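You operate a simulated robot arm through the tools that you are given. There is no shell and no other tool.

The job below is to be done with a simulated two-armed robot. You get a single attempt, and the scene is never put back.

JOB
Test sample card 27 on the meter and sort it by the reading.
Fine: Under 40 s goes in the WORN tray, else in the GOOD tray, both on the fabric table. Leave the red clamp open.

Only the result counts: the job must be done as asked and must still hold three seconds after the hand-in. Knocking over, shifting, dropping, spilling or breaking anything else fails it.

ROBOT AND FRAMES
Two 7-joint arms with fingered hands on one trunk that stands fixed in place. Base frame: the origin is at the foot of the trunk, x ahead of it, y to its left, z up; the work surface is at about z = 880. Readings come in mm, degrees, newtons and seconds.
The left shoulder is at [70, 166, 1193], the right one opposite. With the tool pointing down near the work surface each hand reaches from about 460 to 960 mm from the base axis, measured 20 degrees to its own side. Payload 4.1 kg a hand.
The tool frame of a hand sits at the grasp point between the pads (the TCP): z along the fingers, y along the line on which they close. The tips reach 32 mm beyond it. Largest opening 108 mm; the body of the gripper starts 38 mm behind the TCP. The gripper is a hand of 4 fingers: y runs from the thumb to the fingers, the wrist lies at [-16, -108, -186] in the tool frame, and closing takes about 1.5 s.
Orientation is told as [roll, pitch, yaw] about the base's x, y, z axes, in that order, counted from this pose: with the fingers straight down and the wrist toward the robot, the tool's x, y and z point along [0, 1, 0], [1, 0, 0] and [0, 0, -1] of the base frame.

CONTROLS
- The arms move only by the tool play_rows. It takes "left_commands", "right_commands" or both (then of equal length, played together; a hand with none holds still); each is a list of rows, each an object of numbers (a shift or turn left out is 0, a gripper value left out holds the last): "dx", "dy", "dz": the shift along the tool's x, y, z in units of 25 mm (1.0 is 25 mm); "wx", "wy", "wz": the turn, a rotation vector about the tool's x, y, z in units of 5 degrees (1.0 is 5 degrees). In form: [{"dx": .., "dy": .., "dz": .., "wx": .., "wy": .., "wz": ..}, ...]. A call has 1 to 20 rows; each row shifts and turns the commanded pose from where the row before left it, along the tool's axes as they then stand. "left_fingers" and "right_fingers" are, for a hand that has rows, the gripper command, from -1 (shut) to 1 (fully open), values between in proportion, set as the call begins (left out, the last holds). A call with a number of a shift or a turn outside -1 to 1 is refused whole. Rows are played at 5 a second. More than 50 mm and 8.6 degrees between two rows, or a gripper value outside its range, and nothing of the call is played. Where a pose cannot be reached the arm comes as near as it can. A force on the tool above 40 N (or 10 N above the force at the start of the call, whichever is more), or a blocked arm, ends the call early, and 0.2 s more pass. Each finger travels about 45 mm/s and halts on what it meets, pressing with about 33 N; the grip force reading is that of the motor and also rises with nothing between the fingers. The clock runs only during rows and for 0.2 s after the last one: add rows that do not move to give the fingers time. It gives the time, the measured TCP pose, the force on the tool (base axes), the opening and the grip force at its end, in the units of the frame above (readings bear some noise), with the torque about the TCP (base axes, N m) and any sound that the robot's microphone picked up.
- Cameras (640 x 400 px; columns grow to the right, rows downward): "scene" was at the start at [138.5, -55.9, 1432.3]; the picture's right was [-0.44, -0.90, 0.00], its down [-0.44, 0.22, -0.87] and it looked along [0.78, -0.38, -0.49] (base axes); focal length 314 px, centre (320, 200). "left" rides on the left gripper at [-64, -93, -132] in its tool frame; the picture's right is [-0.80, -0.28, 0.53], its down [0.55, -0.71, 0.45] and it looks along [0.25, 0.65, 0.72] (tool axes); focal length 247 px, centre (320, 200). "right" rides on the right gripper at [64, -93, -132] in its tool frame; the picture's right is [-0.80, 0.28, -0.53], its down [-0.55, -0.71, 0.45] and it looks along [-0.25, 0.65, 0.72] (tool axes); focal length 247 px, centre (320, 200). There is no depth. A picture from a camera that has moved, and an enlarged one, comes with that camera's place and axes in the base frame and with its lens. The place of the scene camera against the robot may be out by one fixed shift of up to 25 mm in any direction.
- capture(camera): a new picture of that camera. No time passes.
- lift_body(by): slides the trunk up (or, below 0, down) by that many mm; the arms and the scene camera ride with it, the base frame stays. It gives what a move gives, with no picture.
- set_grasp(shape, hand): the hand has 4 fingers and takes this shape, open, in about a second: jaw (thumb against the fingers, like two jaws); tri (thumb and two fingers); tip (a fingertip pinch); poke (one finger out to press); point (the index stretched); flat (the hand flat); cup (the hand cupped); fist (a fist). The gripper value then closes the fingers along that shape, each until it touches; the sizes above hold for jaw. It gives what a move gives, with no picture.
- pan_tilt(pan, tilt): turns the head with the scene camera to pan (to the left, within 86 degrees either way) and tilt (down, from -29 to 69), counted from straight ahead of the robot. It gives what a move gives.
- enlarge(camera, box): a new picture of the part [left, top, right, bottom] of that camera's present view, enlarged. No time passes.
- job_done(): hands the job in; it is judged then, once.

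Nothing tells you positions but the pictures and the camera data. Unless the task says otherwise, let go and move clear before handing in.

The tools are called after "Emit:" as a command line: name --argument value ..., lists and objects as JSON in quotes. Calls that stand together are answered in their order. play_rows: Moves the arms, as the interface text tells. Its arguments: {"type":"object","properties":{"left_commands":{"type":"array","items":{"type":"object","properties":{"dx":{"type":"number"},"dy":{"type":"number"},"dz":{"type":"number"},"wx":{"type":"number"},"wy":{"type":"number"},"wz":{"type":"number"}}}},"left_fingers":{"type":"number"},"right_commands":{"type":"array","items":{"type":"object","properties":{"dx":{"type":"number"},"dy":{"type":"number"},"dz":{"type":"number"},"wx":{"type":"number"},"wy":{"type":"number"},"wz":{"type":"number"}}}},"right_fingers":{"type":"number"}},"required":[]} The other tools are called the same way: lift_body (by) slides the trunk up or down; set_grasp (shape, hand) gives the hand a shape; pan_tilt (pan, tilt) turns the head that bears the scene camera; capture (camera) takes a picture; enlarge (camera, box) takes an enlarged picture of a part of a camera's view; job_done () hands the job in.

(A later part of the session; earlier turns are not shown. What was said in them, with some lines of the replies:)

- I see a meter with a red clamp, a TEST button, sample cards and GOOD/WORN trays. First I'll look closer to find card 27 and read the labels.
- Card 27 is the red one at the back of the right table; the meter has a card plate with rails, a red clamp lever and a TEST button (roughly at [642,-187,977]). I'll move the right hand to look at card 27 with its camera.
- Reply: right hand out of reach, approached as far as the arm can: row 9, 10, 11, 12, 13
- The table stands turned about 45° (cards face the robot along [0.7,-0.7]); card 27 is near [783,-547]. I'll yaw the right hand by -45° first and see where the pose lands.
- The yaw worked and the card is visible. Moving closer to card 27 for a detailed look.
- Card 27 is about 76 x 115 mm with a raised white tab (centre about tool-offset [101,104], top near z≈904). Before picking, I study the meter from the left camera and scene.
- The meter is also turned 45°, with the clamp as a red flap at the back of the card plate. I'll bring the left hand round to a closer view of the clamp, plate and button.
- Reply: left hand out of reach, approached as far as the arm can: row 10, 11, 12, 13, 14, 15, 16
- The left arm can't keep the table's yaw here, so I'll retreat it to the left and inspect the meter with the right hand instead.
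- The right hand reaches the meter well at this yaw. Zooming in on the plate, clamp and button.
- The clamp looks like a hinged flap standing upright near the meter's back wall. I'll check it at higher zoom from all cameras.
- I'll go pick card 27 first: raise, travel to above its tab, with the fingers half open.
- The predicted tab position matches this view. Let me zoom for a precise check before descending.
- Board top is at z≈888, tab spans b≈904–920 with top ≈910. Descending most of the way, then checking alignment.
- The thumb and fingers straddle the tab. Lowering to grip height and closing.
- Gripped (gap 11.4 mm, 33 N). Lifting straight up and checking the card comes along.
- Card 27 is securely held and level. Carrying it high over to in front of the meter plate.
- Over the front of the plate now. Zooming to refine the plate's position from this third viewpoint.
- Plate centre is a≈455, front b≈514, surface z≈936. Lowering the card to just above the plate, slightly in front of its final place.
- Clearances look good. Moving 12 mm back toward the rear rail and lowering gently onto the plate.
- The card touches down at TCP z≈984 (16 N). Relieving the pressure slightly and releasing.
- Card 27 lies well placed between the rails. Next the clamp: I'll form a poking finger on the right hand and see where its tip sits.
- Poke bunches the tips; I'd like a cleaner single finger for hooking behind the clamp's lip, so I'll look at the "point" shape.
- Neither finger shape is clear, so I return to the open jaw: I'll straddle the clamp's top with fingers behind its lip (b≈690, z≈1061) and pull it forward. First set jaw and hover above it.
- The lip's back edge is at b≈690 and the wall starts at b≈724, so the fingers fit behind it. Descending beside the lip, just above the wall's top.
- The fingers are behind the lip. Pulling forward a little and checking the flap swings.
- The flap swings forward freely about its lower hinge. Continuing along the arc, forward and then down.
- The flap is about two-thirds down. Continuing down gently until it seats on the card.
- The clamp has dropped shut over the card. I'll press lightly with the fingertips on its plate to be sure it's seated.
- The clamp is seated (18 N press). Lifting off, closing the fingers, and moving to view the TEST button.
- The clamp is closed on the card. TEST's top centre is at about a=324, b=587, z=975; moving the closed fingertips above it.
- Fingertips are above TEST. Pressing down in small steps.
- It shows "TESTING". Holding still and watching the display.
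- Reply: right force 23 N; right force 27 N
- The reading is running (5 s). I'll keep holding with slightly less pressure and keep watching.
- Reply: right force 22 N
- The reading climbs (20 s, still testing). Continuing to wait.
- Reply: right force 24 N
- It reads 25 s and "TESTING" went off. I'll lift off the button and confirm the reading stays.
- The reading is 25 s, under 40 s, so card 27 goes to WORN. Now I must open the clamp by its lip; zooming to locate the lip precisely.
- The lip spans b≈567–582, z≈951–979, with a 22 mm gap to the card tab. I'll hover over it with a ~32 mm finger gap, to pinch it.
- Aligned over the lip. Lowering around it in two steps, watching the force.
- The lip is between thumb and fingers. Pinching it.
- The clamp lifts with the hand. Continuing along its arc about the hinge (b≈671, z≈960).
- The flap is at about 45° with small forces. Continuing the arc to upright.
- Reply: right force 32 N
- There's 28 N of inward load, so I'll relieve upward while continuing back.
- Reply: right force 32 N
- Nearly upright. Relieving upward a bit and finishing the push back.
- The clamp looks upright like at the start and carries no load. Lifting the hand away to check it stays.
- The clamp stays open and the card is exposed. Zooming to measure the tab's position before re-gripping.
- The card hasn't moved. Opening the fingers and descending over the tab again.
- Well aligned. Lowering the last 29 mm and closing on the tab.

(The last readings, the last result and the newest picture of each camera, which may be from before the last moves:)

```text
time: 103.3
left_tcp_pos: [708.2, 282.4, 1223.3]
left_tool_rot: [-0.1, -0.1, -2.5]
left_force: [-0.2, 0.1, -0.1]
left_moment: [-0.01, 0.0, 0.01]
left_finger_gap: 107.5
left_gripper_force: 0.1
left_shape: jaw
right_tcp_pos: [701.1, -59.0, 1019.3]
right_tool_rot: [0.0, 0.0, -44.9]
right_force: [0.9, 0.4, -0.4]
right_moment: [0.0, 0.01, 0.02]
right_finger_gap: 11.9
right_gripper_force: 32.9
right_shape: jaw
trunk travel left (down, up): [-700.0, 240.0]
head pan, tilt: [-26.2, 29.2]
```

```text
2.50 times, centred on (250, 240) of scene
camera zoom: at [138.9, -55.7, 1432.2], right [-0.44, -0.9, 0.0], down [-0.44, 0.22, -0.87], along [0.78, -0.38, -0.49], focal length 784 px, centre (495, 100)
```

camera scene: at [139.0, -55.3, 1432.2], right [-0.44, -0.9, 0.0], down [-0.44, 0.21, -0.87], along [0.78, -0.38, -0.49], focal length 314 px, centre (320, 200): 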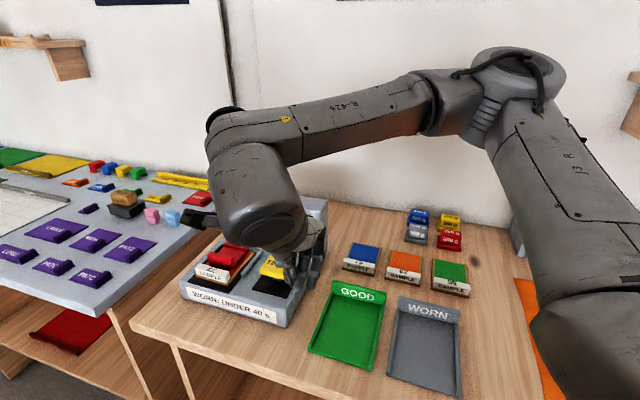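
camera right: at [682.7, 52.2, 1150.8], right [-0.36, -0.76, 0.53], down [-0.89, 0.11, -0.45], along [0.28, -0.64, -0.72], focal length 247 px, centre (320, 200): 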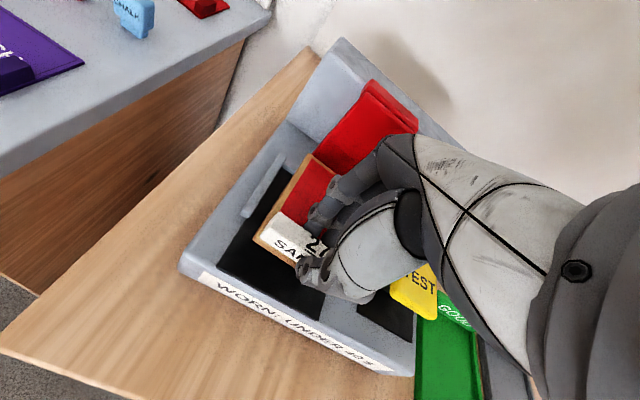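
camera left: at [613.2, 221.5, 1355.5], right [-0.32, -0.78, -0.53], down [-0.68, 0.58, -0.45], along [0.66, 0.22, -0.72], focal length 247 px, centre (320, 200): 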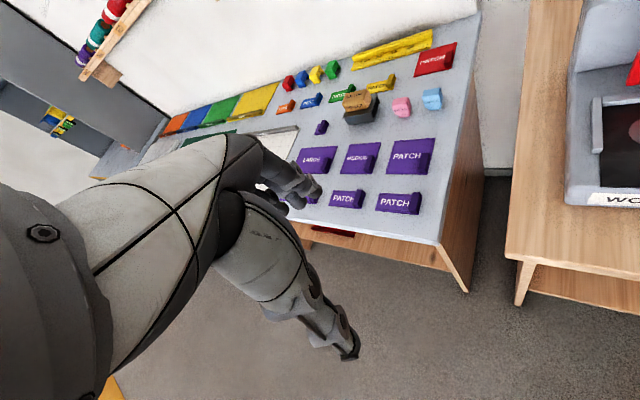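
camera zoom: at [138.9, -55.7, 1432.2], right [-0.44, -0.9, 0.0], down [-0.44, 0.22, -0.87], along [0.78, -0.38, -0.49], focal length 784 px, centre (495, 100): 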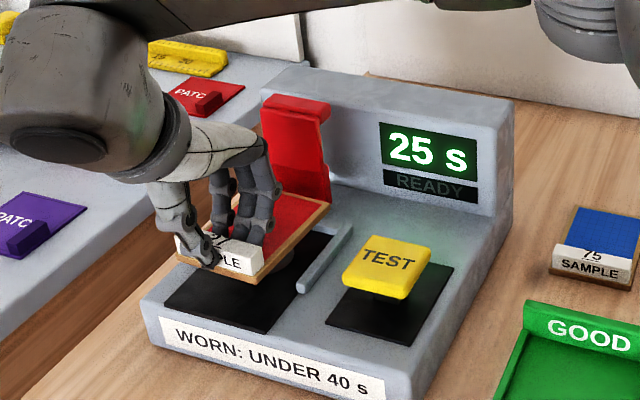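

Card re-gripped and lifted, with the clamp untouched. Backing out from the clamp, raising, and moving right toward the WORN tray (about a≈2, b≈558).

Emit:
play_rows --right_commands '[{"dy": -0.9}, {"dy": -0.9}, {"dz": -0.95}, {"dz": -0.95}, {"dz": -0.95}, {"dx": -0.95, "dy": 0.048}, {"dx": -0.95, "dy": 0.048}, {"dx": -0.95, "dy": 0.048}, {"dx": -0.95, "dy": 0.048}, {"dx": -0.95, "dy": 0.048}, {"dx": -0.95, "dy": 0.048}, {"dx": -0.95, "dy": 0.048}, {"dx": -0.95, "dy": 0.048}, {}]'

Emit:
capture --camera "right"

Emit:
capture --camera "scene"

```text
time: 106.3
left_tcp_pos: [708.9, 282.9, 1222.8]
left_tool_rot: [0.0, -0.1, -2.5]
left_force: [1.1, -0.3, -0.4]
left_moment: [0.02, 0.0, 0.0]
left_finger_gap: 107.4
left_gripper_force: 0.1
left_shape: jaw
right_tcp_pos: [543.6, -166.2, 1090.1]
right_tool_rot: [-0.1, 0.0, -45.0]
right_force: [0.1, 0.2, 0.0]
right_moment: [0.0, 0.02, -0.03]
right_finger_gap: 12.0
right_gripper_force: 33.6
right_shape: jaw
trunk travel left (down, up): [-700.0, 240.0]
head pan, tilt: [-26.2, 29.2]
```

```text
taken
camera right: at [524.3, -55.3, 1222.6], right [-0.36, -0.76, 0.53], down [-0.89, 0.11, -0.45], along [0.28, -0.64, -0.72], focal length 247 px, centre (320, 200)
```

right: 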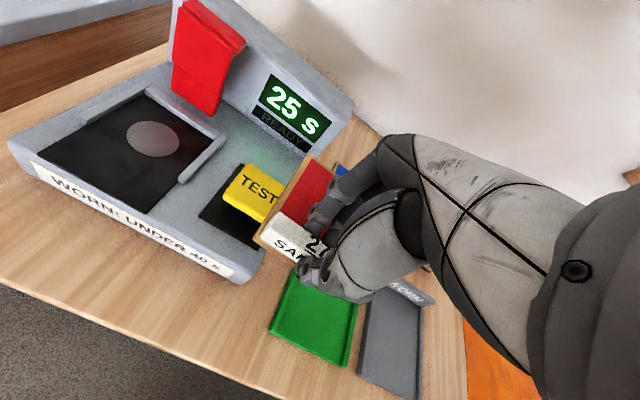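

```text
taken
camera scene: at [139.0, -55.1, 1432.2], right [-0.44, -0.9, 0.0], down [-0.44, 0.21, -0.87], along [0.78, -0.38, -0.49], focal length 314 px, centre (320, 200)
```

scene: 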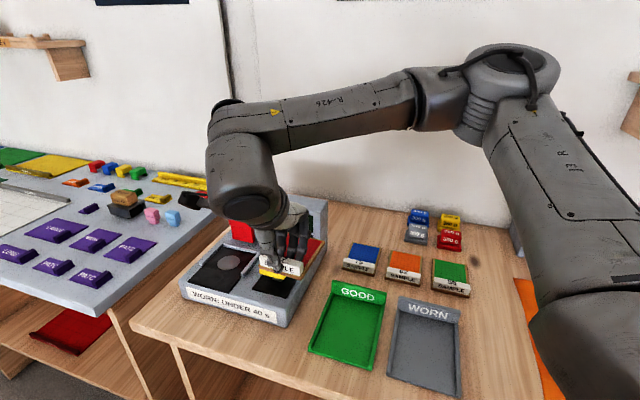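

Carrying on toward the WORN tray.

Emit:
play_rows --right_commands '[{"dx": -0.963, "dy": 0.033}, {"dx": -0.963, "dy": 0.033}, {"dx": -0.963, "dy": 0.033}, {"dx": -0.963, "dy": 0.033}, {"dx": -0.963, "dy": 0.033}, {"dx": -0.963, "dy": 0.033}, {"dx": -0.963, "dy": 0.033}, {"dx": -0.963, "dy": 0.033}, {"dx": -0.963, "dy": 0.033}, {"dx": -0.963, "dy": 0.033}, {"dx": -0.963, "dy": 0.033}, {}]'

Emit:
capture --camera "right"

Emit:
capture --camera "scene"

```text
time: 108.9
left_tcp_pos: [709.1, 283.8, 1223.8]
left_tool_rot: [0.1, 0.0, -2.6]
left_force: [0.4, 0.5, -1.0]
left_moment: [-0.04, -0.02, 0.01]
left_finger_gap: 107.6
left_gripper_force: 0.1
left_shape: jaw
right_tcp_pos: [366.9, -366.3, 1093.9]
right_tool_rot: [-0.1, 0.1, -44.7]
right_force: [0.3, 0.9, -1.2]
right_moment: [0.0, 0.02, -0.02]
right_finger_gap: 11.9
right_gripper_force: 32.9
right_shape: jaw
right hand out of reach, approached as far as the arm can: row 11
trunk travel left (down, up): [-700.0, 240.0]
head pan, tilt: [-26.2, 29.2]
```

```text
taken
camera right: at [348.0, -254.9, 1225.4], right [-0.36, -0.76, 0.53], down [-0.89, 0.11, -0.45], along [0.28, -0.64, -0.72], focal length 247 px, centre (320, 200)
```

right: 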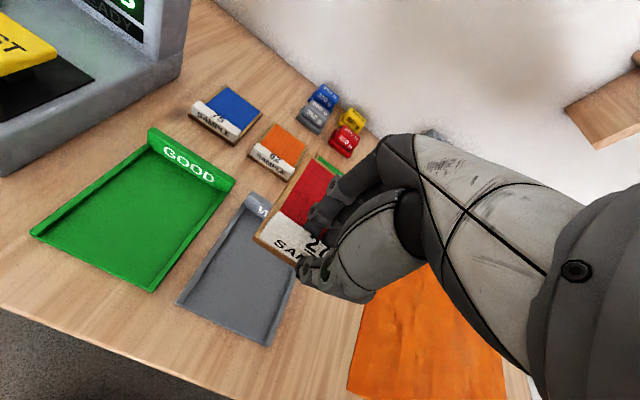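

```text
taken
camera scene: at [138.6, -54.9, 1432.3], right [-0.44, -0.9, 0.0], down [-0.44, 0.21, -0.87], along [0.78, -0.39, -0.49], focal length 314 px, centre (320, 200)
```

scene: 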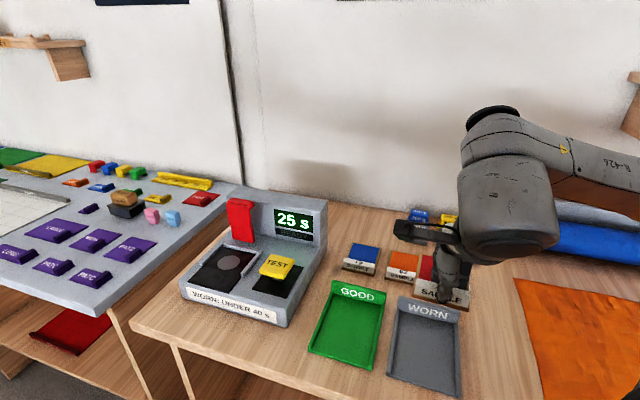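

The hand holds the card over the WORN tray (tray spans a≈-63…62, b≈480–637), but the arm is folded near its limit. I'll raise the trunk 200 mm to give it room to lower.

Emit:
lift_body --by 200

Emit:
capture --camera "right"

```text
time: 111.1
left_tcp_pos: [708.9, 283.5, 1424.2]
left_tool_rot: [0.1, 0.0, -2.5]
left_force: [-0.4, -0.3, 0.4]
left_moment: [0.01, -0.03, -0.01]
left_finger_gap: 107.3
left_gripper_force: 0.0
left_shape: jaw
right_tcp_pos: [367.7, -366.6, 1293.6]
right_tool_rot: [0.0, 0.2, -44.8]
right_force: [0.0, -0.2, 0.2]
right_moment: [0.04, 0.03, 0.03]
right_finger_gap: 11.8
right_gripper_force: 33.3
right_shape: jaw
trunk travel left (down, up): [-900.0, 40.0]
head pan, tilt: [-26.2, 29.2]
```

```text
taken
camera right: at [348.3, -255.6, 1425.2], right [-0.36, -0.77, 0.53], down [-0.89, 0.11, -0.45], along [0.28, -0.63, -0.72], focal length 247 px, centre (320, 200)
```

right: 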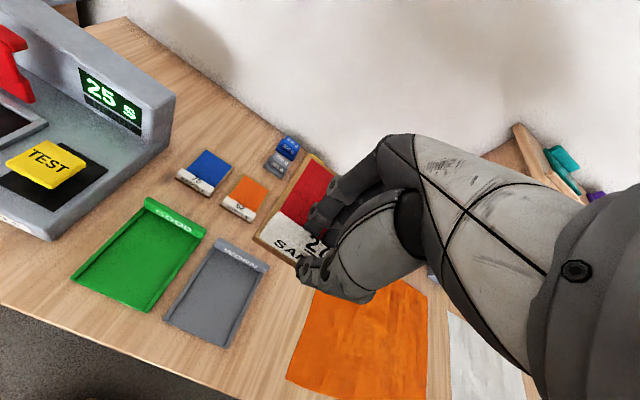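

Descending with a slight detour outward to avoid the arm's fold limit, then back over the tray.

Emit:
play_rows --right_commands '[{"dy": 0.84}, {"dy": 0.84}, {"dz": 0.97}, {"dz": 0.97}, {"dz": 0.97}, {"dz": 0.97}, {"dz": 0.97}, {"dz": 0.97}, {"dz": 0.97}, {"dz": 0.97}, {"dz": 0.97}, {"dz": 0.97}, {"dz": 0.97}, {"dz": 0.97}, {}]'

Emit:
capture --camera "right"

```text
time: 114.3
left_tcp_pos: [708.9, 282.6, 1423.5]
left_tool_rot: [0.1, 0.0, -2.5]
left_force: [0.2, 0.0, 0.4]
left_moment: [-0.02, -0.03, 0.0]
left_finger_gap: 107.5
left_gripper_force: 0.1
left_shape: jaw
right_tcp_pos: [396.8, -394.1, 1002.7]
right_tool_rot: [0.0, 0.1, -44.9]
right_force: [-0.3, 0.2, 0.3]
right_moment: [-0.03, 0.03, 0.01]
right_finger_gap: 11.8
right_gripper_force: 33.4
right_shape: jaw
trunk travel left (down, up): [-900.0, 40.0]
head pan, tilt: [-26.2, 29.2]
```

```text
taken
camera right: at [378.0, -283.7, 1134.7], right [-0.36, -0.77, 0.53], down [-0.89, 0.11, -0.45], along [0.28, -0.63, -0.72], focal length 247 px, centre (320, 200)
```

right: 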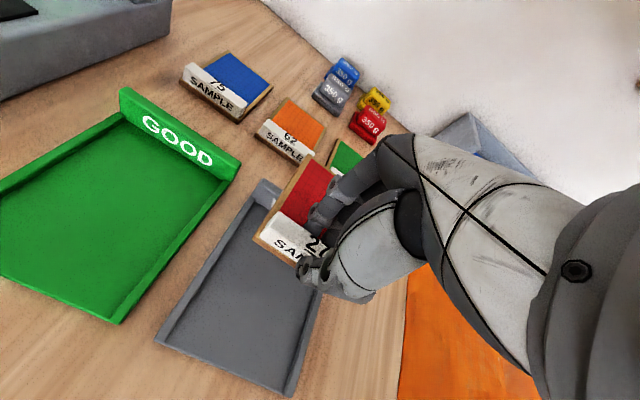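

Emit:
play_rows --right_commands '[{"dx": -0.05, "dy": -0.7}, {"dy": -0.7}, {"dy": -0.7, "dz": 0.3}, {"dz": 0.5}, {}]'

Emit:
capture --camera "right"

Emit:
capture --camera "scene"

```text
time: 115.5
left_tcp_pos: [708.3, 282.5, 1423.3]
left_tool_rot: [0.0, -0.1, -2.5]
left_force: [0.0, 0.9, 0.8]
left_moment: [0.01, 0.0, 0.03]
left_finger_gap: 107.8
left_gripper_force: 0.1
left_shape: jaw
right_tcp_pos: [358.4, -360.0, 983.4]
right_tool_rot: [0.0, 0.1, -44.9]
right_force: [-0.1, 0.5, -0.7]
right_moment: [-0.01, 0.0, -0.01]
right_finger_gap: 11.8
right_gripper_force: 33.1
right_shape: jaw
trunk travel left (down, up): [-900.0, 40.0]
head pan, tilt: [-26.2, 29.2]
```

```text
taken
camera right: at [339.8, -249.2, 1115.4], right [-0.36, -0.77, 0.53], down [-0.89, 0.11, -0.45], along [0.28, -0.63, -0.72], focal length 247 px, centre (320, 200)
```

right: 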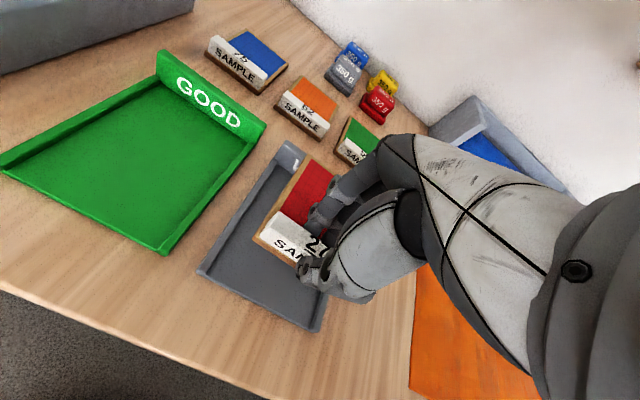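

```text
taken
camera scene: at [138.6, -55.8, 1632.3], right [-0.44, -0.9, 0.0], down [-0.44, 0.22, -0.87], along [0.78, -0.38, -0.49], focal length 314 px, centre (320, 200)
```

scene: 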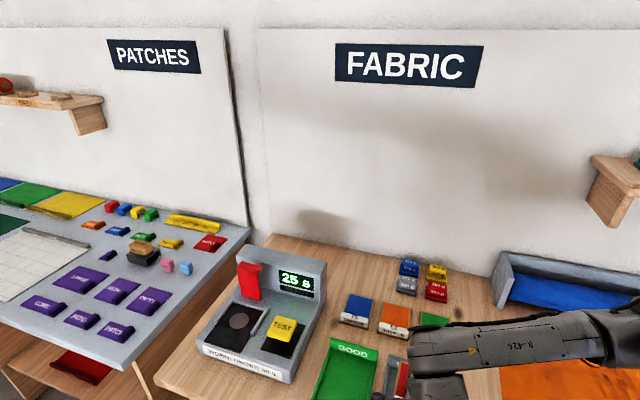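

This is indeed the FABRIC table. The card is centred over the WORN tray; lowering it gently to the tray floor.

Emit:
play_rows --right_commands '[{"dz": 0.5}, {"dz": 0.5}, {"dz": 0.5}, {"dz": 0.2}, {}]'

Emit:
enlarge --camera "right" --box '[180, 120, 380, 345]'

```text
time: 116.7
left_tcp_pos: [707.3, 283.2, 1423.5]
left_tool_rot: [-0.1, 0.0, -2.5]
left_force: [-0.5, 0.5, -0.9]
left_moment: [-0.01, 0.0, 0.0]
left_finger_gap: 107.6
left_gripper_force: 0.0
left_shape: jaw
right_tcp_pos: [356.9, -360.3, 940.2]
right_tool_rot: [0.1, 0.2, -45.1]
right_force: [-0.8, -0.1, -0.6]
right_moment: [0.05, 0.02, 0.02]
right_finger_gap: 11.8
right_gripper_force: 33.1
right_shape: jaw
trunk travel left (down, up): [-900.0, 40.0]
head pan, tilt: [-26.2, 29.2]
```

```text
1.78 times, centred on (280, 232) of right
camera zoom: at [338.8, -249.4, 1072.4], right [-0.36, -0.77, 0.53], down [-0.89, 0.11, -0.45], along [0.28, -0.63, -0.72], focal length 439 px, centre (391, 142)
```

zoom: 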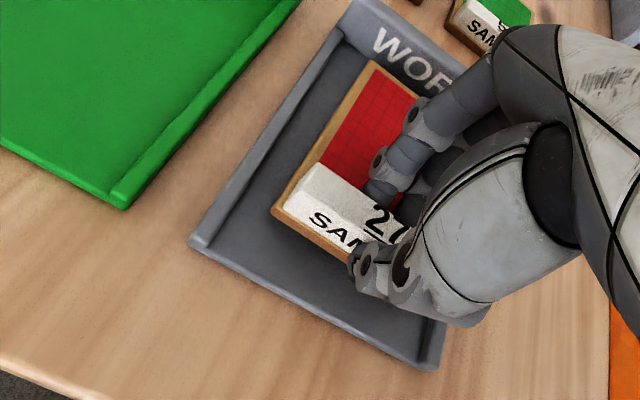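

Emit:
play_rows --right_commands '[{"dz": 0.1}, {"dz": 0.1}, {}]'

Emit:
play_rows --right_commands '[{"dz": 0.07}, {}]'

Emit:
play_rows --right_commands '[{"dz": 0.07}, {}]'

```text
time: 117.5
left_tcp_pos: [707.9, 282.5, 1423.9]
left_tool_rot: [0.0, 0.0, -2.5]
left_force: [0.2, -0.6, -0.5]
left_moment: [0.01, -0.02, 0.01]
left_finger_gap: 107.5
left_gripper_force: 0.0
left_shape: jaw
right_tcp_pos: [358.9, -359.7, 934.3]
right_tool_rot: [-0.1, 0.1, -44.9]
right_force: [-1.1, -0.3, -0.2]
right_moment: [0.03, 0.03, -0.02]
right_finger_gap: 11.8
right_gripper_force: 33.4
right_shape: jaw
trunk travel left (down, up): [-900.0, 40.0]
head pan, tilt: [-26.2, 29.2]
```

```text
time: 118.1
left_tcp_pos: [708.7, 282.2, 1425.1]
left_tool_rot: [0.0, 0.0, -2.5]
left_force: [0.6, -0.1, 0.7]
left_moment: [0.0, 0.01, -0.02]
left_finger_gap: 107.7
left_gripper_force: 0.1
left_shape: jaw
right_tcp_pos: [358.4, -359.9, 933.0]
right_tool_rot: [0.0, 0.1, -45.1]
right_force: [0.3, 0.8, -0.6]
right_moment: [-0.01, 0.02, -0.03]
right_finger_gap: 11.7
right_gripper_force: 32.6
right_shape: jaw
trunk travel left (down, up): [-900.0, 40.0]
head pan, tilt: [-26.2, 29.2]
```

```text
time: 118.7
left_tcp_pos: [708.9, 283.7, 1423.4]
left_tool_rot: [0.1, 0.0, -2.5]
left_force: [0.7, -0.7, -0.5]
left_moment: [-0.01, -0.06, 0.0]
left_finger_gap: 107.6
left_gripper_force: 0.0
left_shape: jaw
right_tcp_pos: [358.6, -359.3, 931.5]
right_tool_rot: [0.0, 0.1, -45.0]
right_force: [0.2, -0.4, -0.5]
right_moment: [-0.02, -0.05, -0.03]
right_finger_gap: 12.0
right_gripper_force: 32.8
right_shape: jaw
trunk travel left (down, up): [-900.0, 40.0]
head pan, tilt: [-26.2, 29.2]
```

Emit:
play_rows --right_commands '[{"dz": 0.06}, {}]'

Emit:
play_rows --right_commands '[{"dz": 0.06}, {}]'

```text
time: 119.3
left_tcp_pos: [708.3, 284.0, 1423.4]
left_tool_rot: [0.0, 0.1, -2.5]
left_force: [0.0, -0.3, -0.1]
left_moment: [-0.01, 0.02, 0.0]
left_finger_gap: 107.5
left_gripper_force: 0.1
left_shape: jaw
right_tcp_pos: [357.5, -358.8, 928.9]
right_tool_rot: [-0.1, 0.1, -45.0]
right_force: [-0.9, -0.2, 1.1]
right_moment: [-0.04, -0.05, -0.02]
right_finger_gap: 11.9
right_gripper_force: 32.8
right_shape: jaw
trunk travel left (down, up): [-900.0, 40.0]
head pan, tilt: [-26.2, 29.2]
```

```text
time: 119.9
left_tcp_pos: [706.8, 283.0, 1423.6]
left_tool_rot: [0.0, 0.0, -2.4]
left_force: [-0.2, -0.2, 0.8]
left_moment: [0.04, -0.01, 0.0]
left_finger_gap: 107.4
left_gripper_force: 0.1
left_shape: jaw
right_tcp_pos: [357.6, -358.6, 928.1]
right_tool_rot: [-0.1, 0.1, -44.9]
right_force: [0.0, -0.3, 12.5]
right_moment: [-0.08, -0.04, 0.03]
right_finger_gap: 12.5
right_gripper_force: 32.9
right_shape: jaw
trunk travel left (down, up): [-900.0, 40.0]
head pan, tilt: [-26.2, 29.2]
```

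The card rests on the tray floor. Releasing and lifting off.

Emit:
play_rows --right_commands '[{"dz": -0.04}, {}]'

Emit:
play_rows --right_commands '[{}, {}, {}, {}, {}, {}]' --right_fingers -0.2

Emit:
play_rows --right_commands '[{"dz": -0.3}, {"dz": -0.6}, {"dz": -0.8}, {"dz": -0.8}, {"dy": 0.5, "dz": -0.9}, {"dy": 0.6, "dz": -0.9}, {"dy": 0.6, "dz": -0.9}, {"dy": 0.6, "dz": -0.9}, {}]'

Emit:
capture --camera "right"

Emit:
capture --camera "scene"

```text
time: 120.5
left_tcp_pos: [707.0, 282.6, 1424.2]
left_tool_rot: [0.1, 0.0, -2.4]
left_force: [0.0, -0.6, -0.8]
left_moment: [0.0, 0.02, -0.02]
left_finger_gap: 107.7
left_gripper_force: 0.0
left_shape: jaw
right_tcp_pos: [357.8, -358.7, 929.5]
right_tool_rot: [0.0, 0.1, -45.0]
right_force: [-0.9, -0.7, 6.4]
right_moment: [-0.06, -0.02, 0.01]
right_finger_gap: 12.3
right_gripper_force: 33.0
right_shape: jaw
trunk travel left (down, up): [-900.0, 40.0]
head pan, tilt: [-26.2, 29.2]
```

```text
time: 121.9
left_tcp_pos: [708.9, 282.7, 1424.1]
left_tool_rot: [-0.1, 0.0, -2.4]
left_force: [-0.4, 0.1, 0.3]
left_moment: [0.0, 0.02, -0.03]
left_finger_gap: 107.6
left_gripper_force: 0.0
left_shape: jaw
right_tcp_pos: [358.6, -358.9, 929.1]
right_tool_rot: [0.0, 0.1, -44.9]
right_force: [0.0, 0.5, 0.4]
right_moment: [-0.01, -0.01, 0.02]
right_finger_gap: 43.0
right_gripper_force: 0.0
right_shape: jaw
trunk travel left (down, up): [-900.0, 40.0]
head pan, tilt: [-26.2, 29.2]
```

```text
time: 123.9
left_tcp_pos: [709.0, 282.0, 1422.4]
left_tool_rot: [-0.1, -0.1, -2.5]
left_force: [0.6, 0.6, -0.2]
left_moment: [0.03, 0.03, 0.0]
left_finger_gap: 107.3
left_gripper_force: 0.0
left_shape: jaw
right_tcp_pos: [399.4, -398.0, 1082.6]
right_tool_rot: [0.0, 0.0, -45.0]
right_force: [0.0, 0.2, -0.6]
right_moment: [-0.05, 0.0, 0.0]
right_finger_gap: 43.0
right_gripper_force: 0.0
right_shape: jaw
trunk travel left (down, up): [-900.0, 40.0]
head pan, tilt: [-26.2, 29.2]
```

```text
taken
camera right: at [379.0, -288.6, 1214.3], right [-0.36, -0.77, 0.53], down [-0.89, 0.11, -0.45], along [0.28, -0.63, -0.72], focal length 247 px, centre (320, 200)
```

right: 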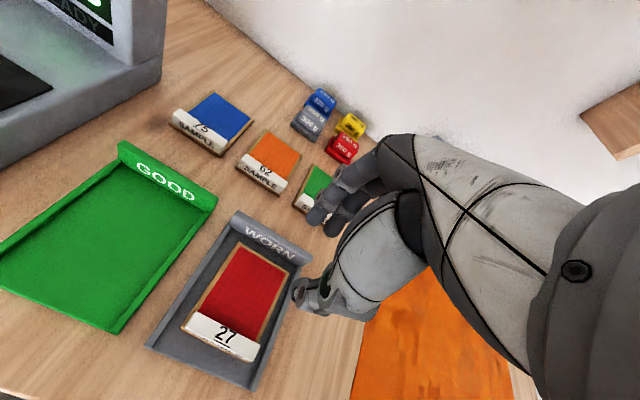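

```text
taken
camera scene: at [138.7, -55.9, 1632.2], right [-0.44, -0.9, 0.0], down [-0.44, 0.22, -0.87], along [0.78, -0.38, -0.49], focal length 314 px, centre (320, 200)
```

scene: 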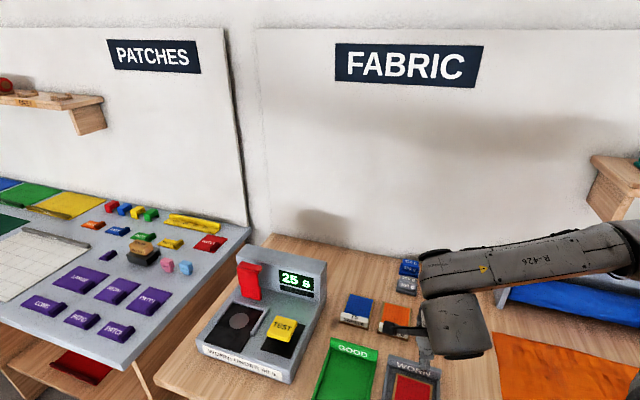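

Card 27 lies flat in the WORN tray. Raising the hand clear and doing a last check of the tray and clamp.

Emit:
play_rows --right_commands '[{"dz": -0.9}, {"dz": -0.9}, {"dz": -0.9}, {"dz": -0.9}, {}, {}, {}, {}, {}]'

Emit:
pan_tilt --pan -30 --tilt 42

Emit:
capture --camera "scene"

Emit:
enlarge --camera "scene" --box '[150, 100, 350, 300]'

Emit:
capture --camera "right"

```text
time: 125.9
left_tcp_pos: [707.6, 283.0, 1423.4]
left_tool_rot: [-0.1, 0.1, -2.6]
left_force: [0.3, 0.0, 0.7]
left_moment: [-0.02, 0.0, 0.0]
left_finger_gap: 107.5
left_gripper_force: 0.1
left_shape: jaw
right_tcp_pos: [398.3, -402.1, 1173.3]
right_tool_rot: [0.1, 0.1, -44.9]
right_force: [0.1, 0.6, 0.1]
right_moment: [-0.01, -0.02, -0.02]
right_finger_gap: 43.2
right_gripper_force: 0.1
right_shape: jaw
trunk travel left (down, up): [-900.0, 40.0]
head pan, tilt: [-26.2, 29.2]
```

```text
time: 126.6
left_tcp_pos: [707.2, 283.4, 1423.4]
left_tool_rot: [-0.1, 0.1, -2.6]
left_force: [-0.3, 0.8, -0.4]
left_moment: [0.0, -0.04, -0.02]
left_finger_gap: 107.8
left_gripper_force: 0.1
left_shape: jaw
right_tcp_pos: [399.9, -401.9, 1171.5]
right_tool_rot: [0.0, 0.1, -45.1]
right_force: [0.6, 0.0, 1.0]
right_moment: [-0.01, 0.01, -0.01]
right_finger_gap: 43.0
right_gripper_force: 0.1
right_shape: jaw
trunk travel left (down, up): [-900.0, 40.0]
head pan, tilt: [-30.0, 42.0]
```

```text
taken
camera scene: at [129.5, -57.6, 1612.8], right [-0.5, -0.87, 0.0], down [-0.58, 0.33, -0.74], along [0.64, -0.37, -0.67], focal length 314 px, centre (320, 200)
```

scene: 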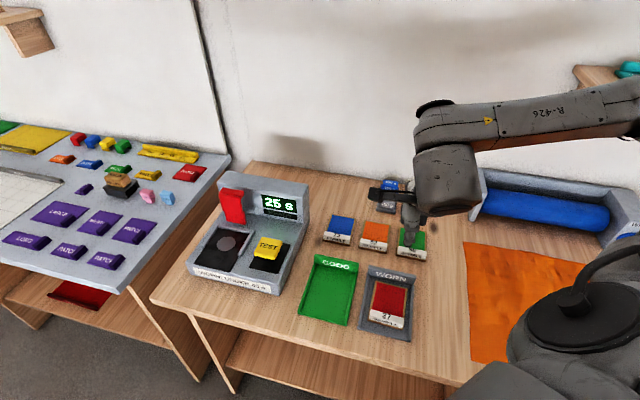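

```text
2.00 times, centred on (250, 200) of scene
camera zoom: at [129.5, -57.6, 1612.8], right [-0.5, -0.87, 0.0], down [-0.58, 0.33, -0.74], along [0.64, -0.37, -0.67], focal length 627 px, centre (460, 200)
```

zoom: 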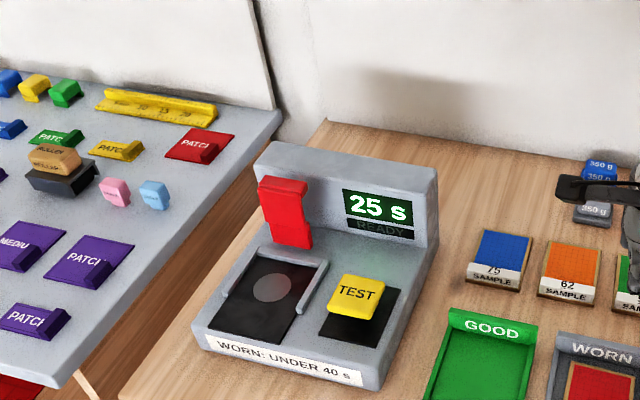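

```text
taken
camera right: at [380.9, -290.9, 1305.2], right [-0.36, -0.77, 0.53], down [-0.89, 0.11, -0.45], along [0.28, -0.63, -0.72], focal length 247 px, centre (320, 200)
```

right: 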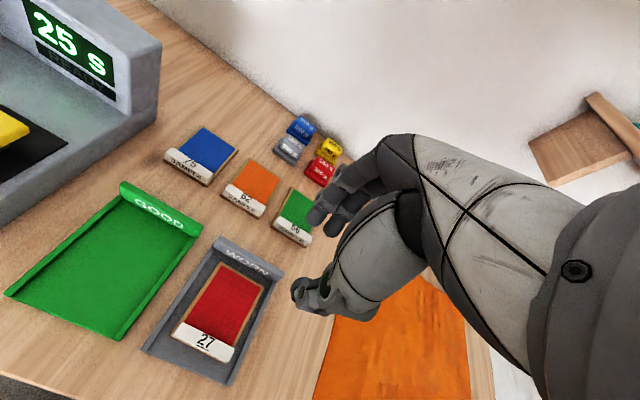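

Card 27 lies in the WORN tray (reading 25 s, under 40 s). The red clamp stands open, the other items are in place and the hands are clear, so I'm handing in.

Emit:
job_done

```text
The job is handed in.
```

I tested card 27 on the meter: it read 25 s, under the 40 s limit, so I put it in the WORN tray on the fabric table.

The card lies flat inside the tray, and the red clamp is upright and open, as it was at the start. In the last pictures nothing else had visibly moved. Both hands had let go and were clear before I handed in. I raised the trunk 200 mm to reach the tray and left it raised.
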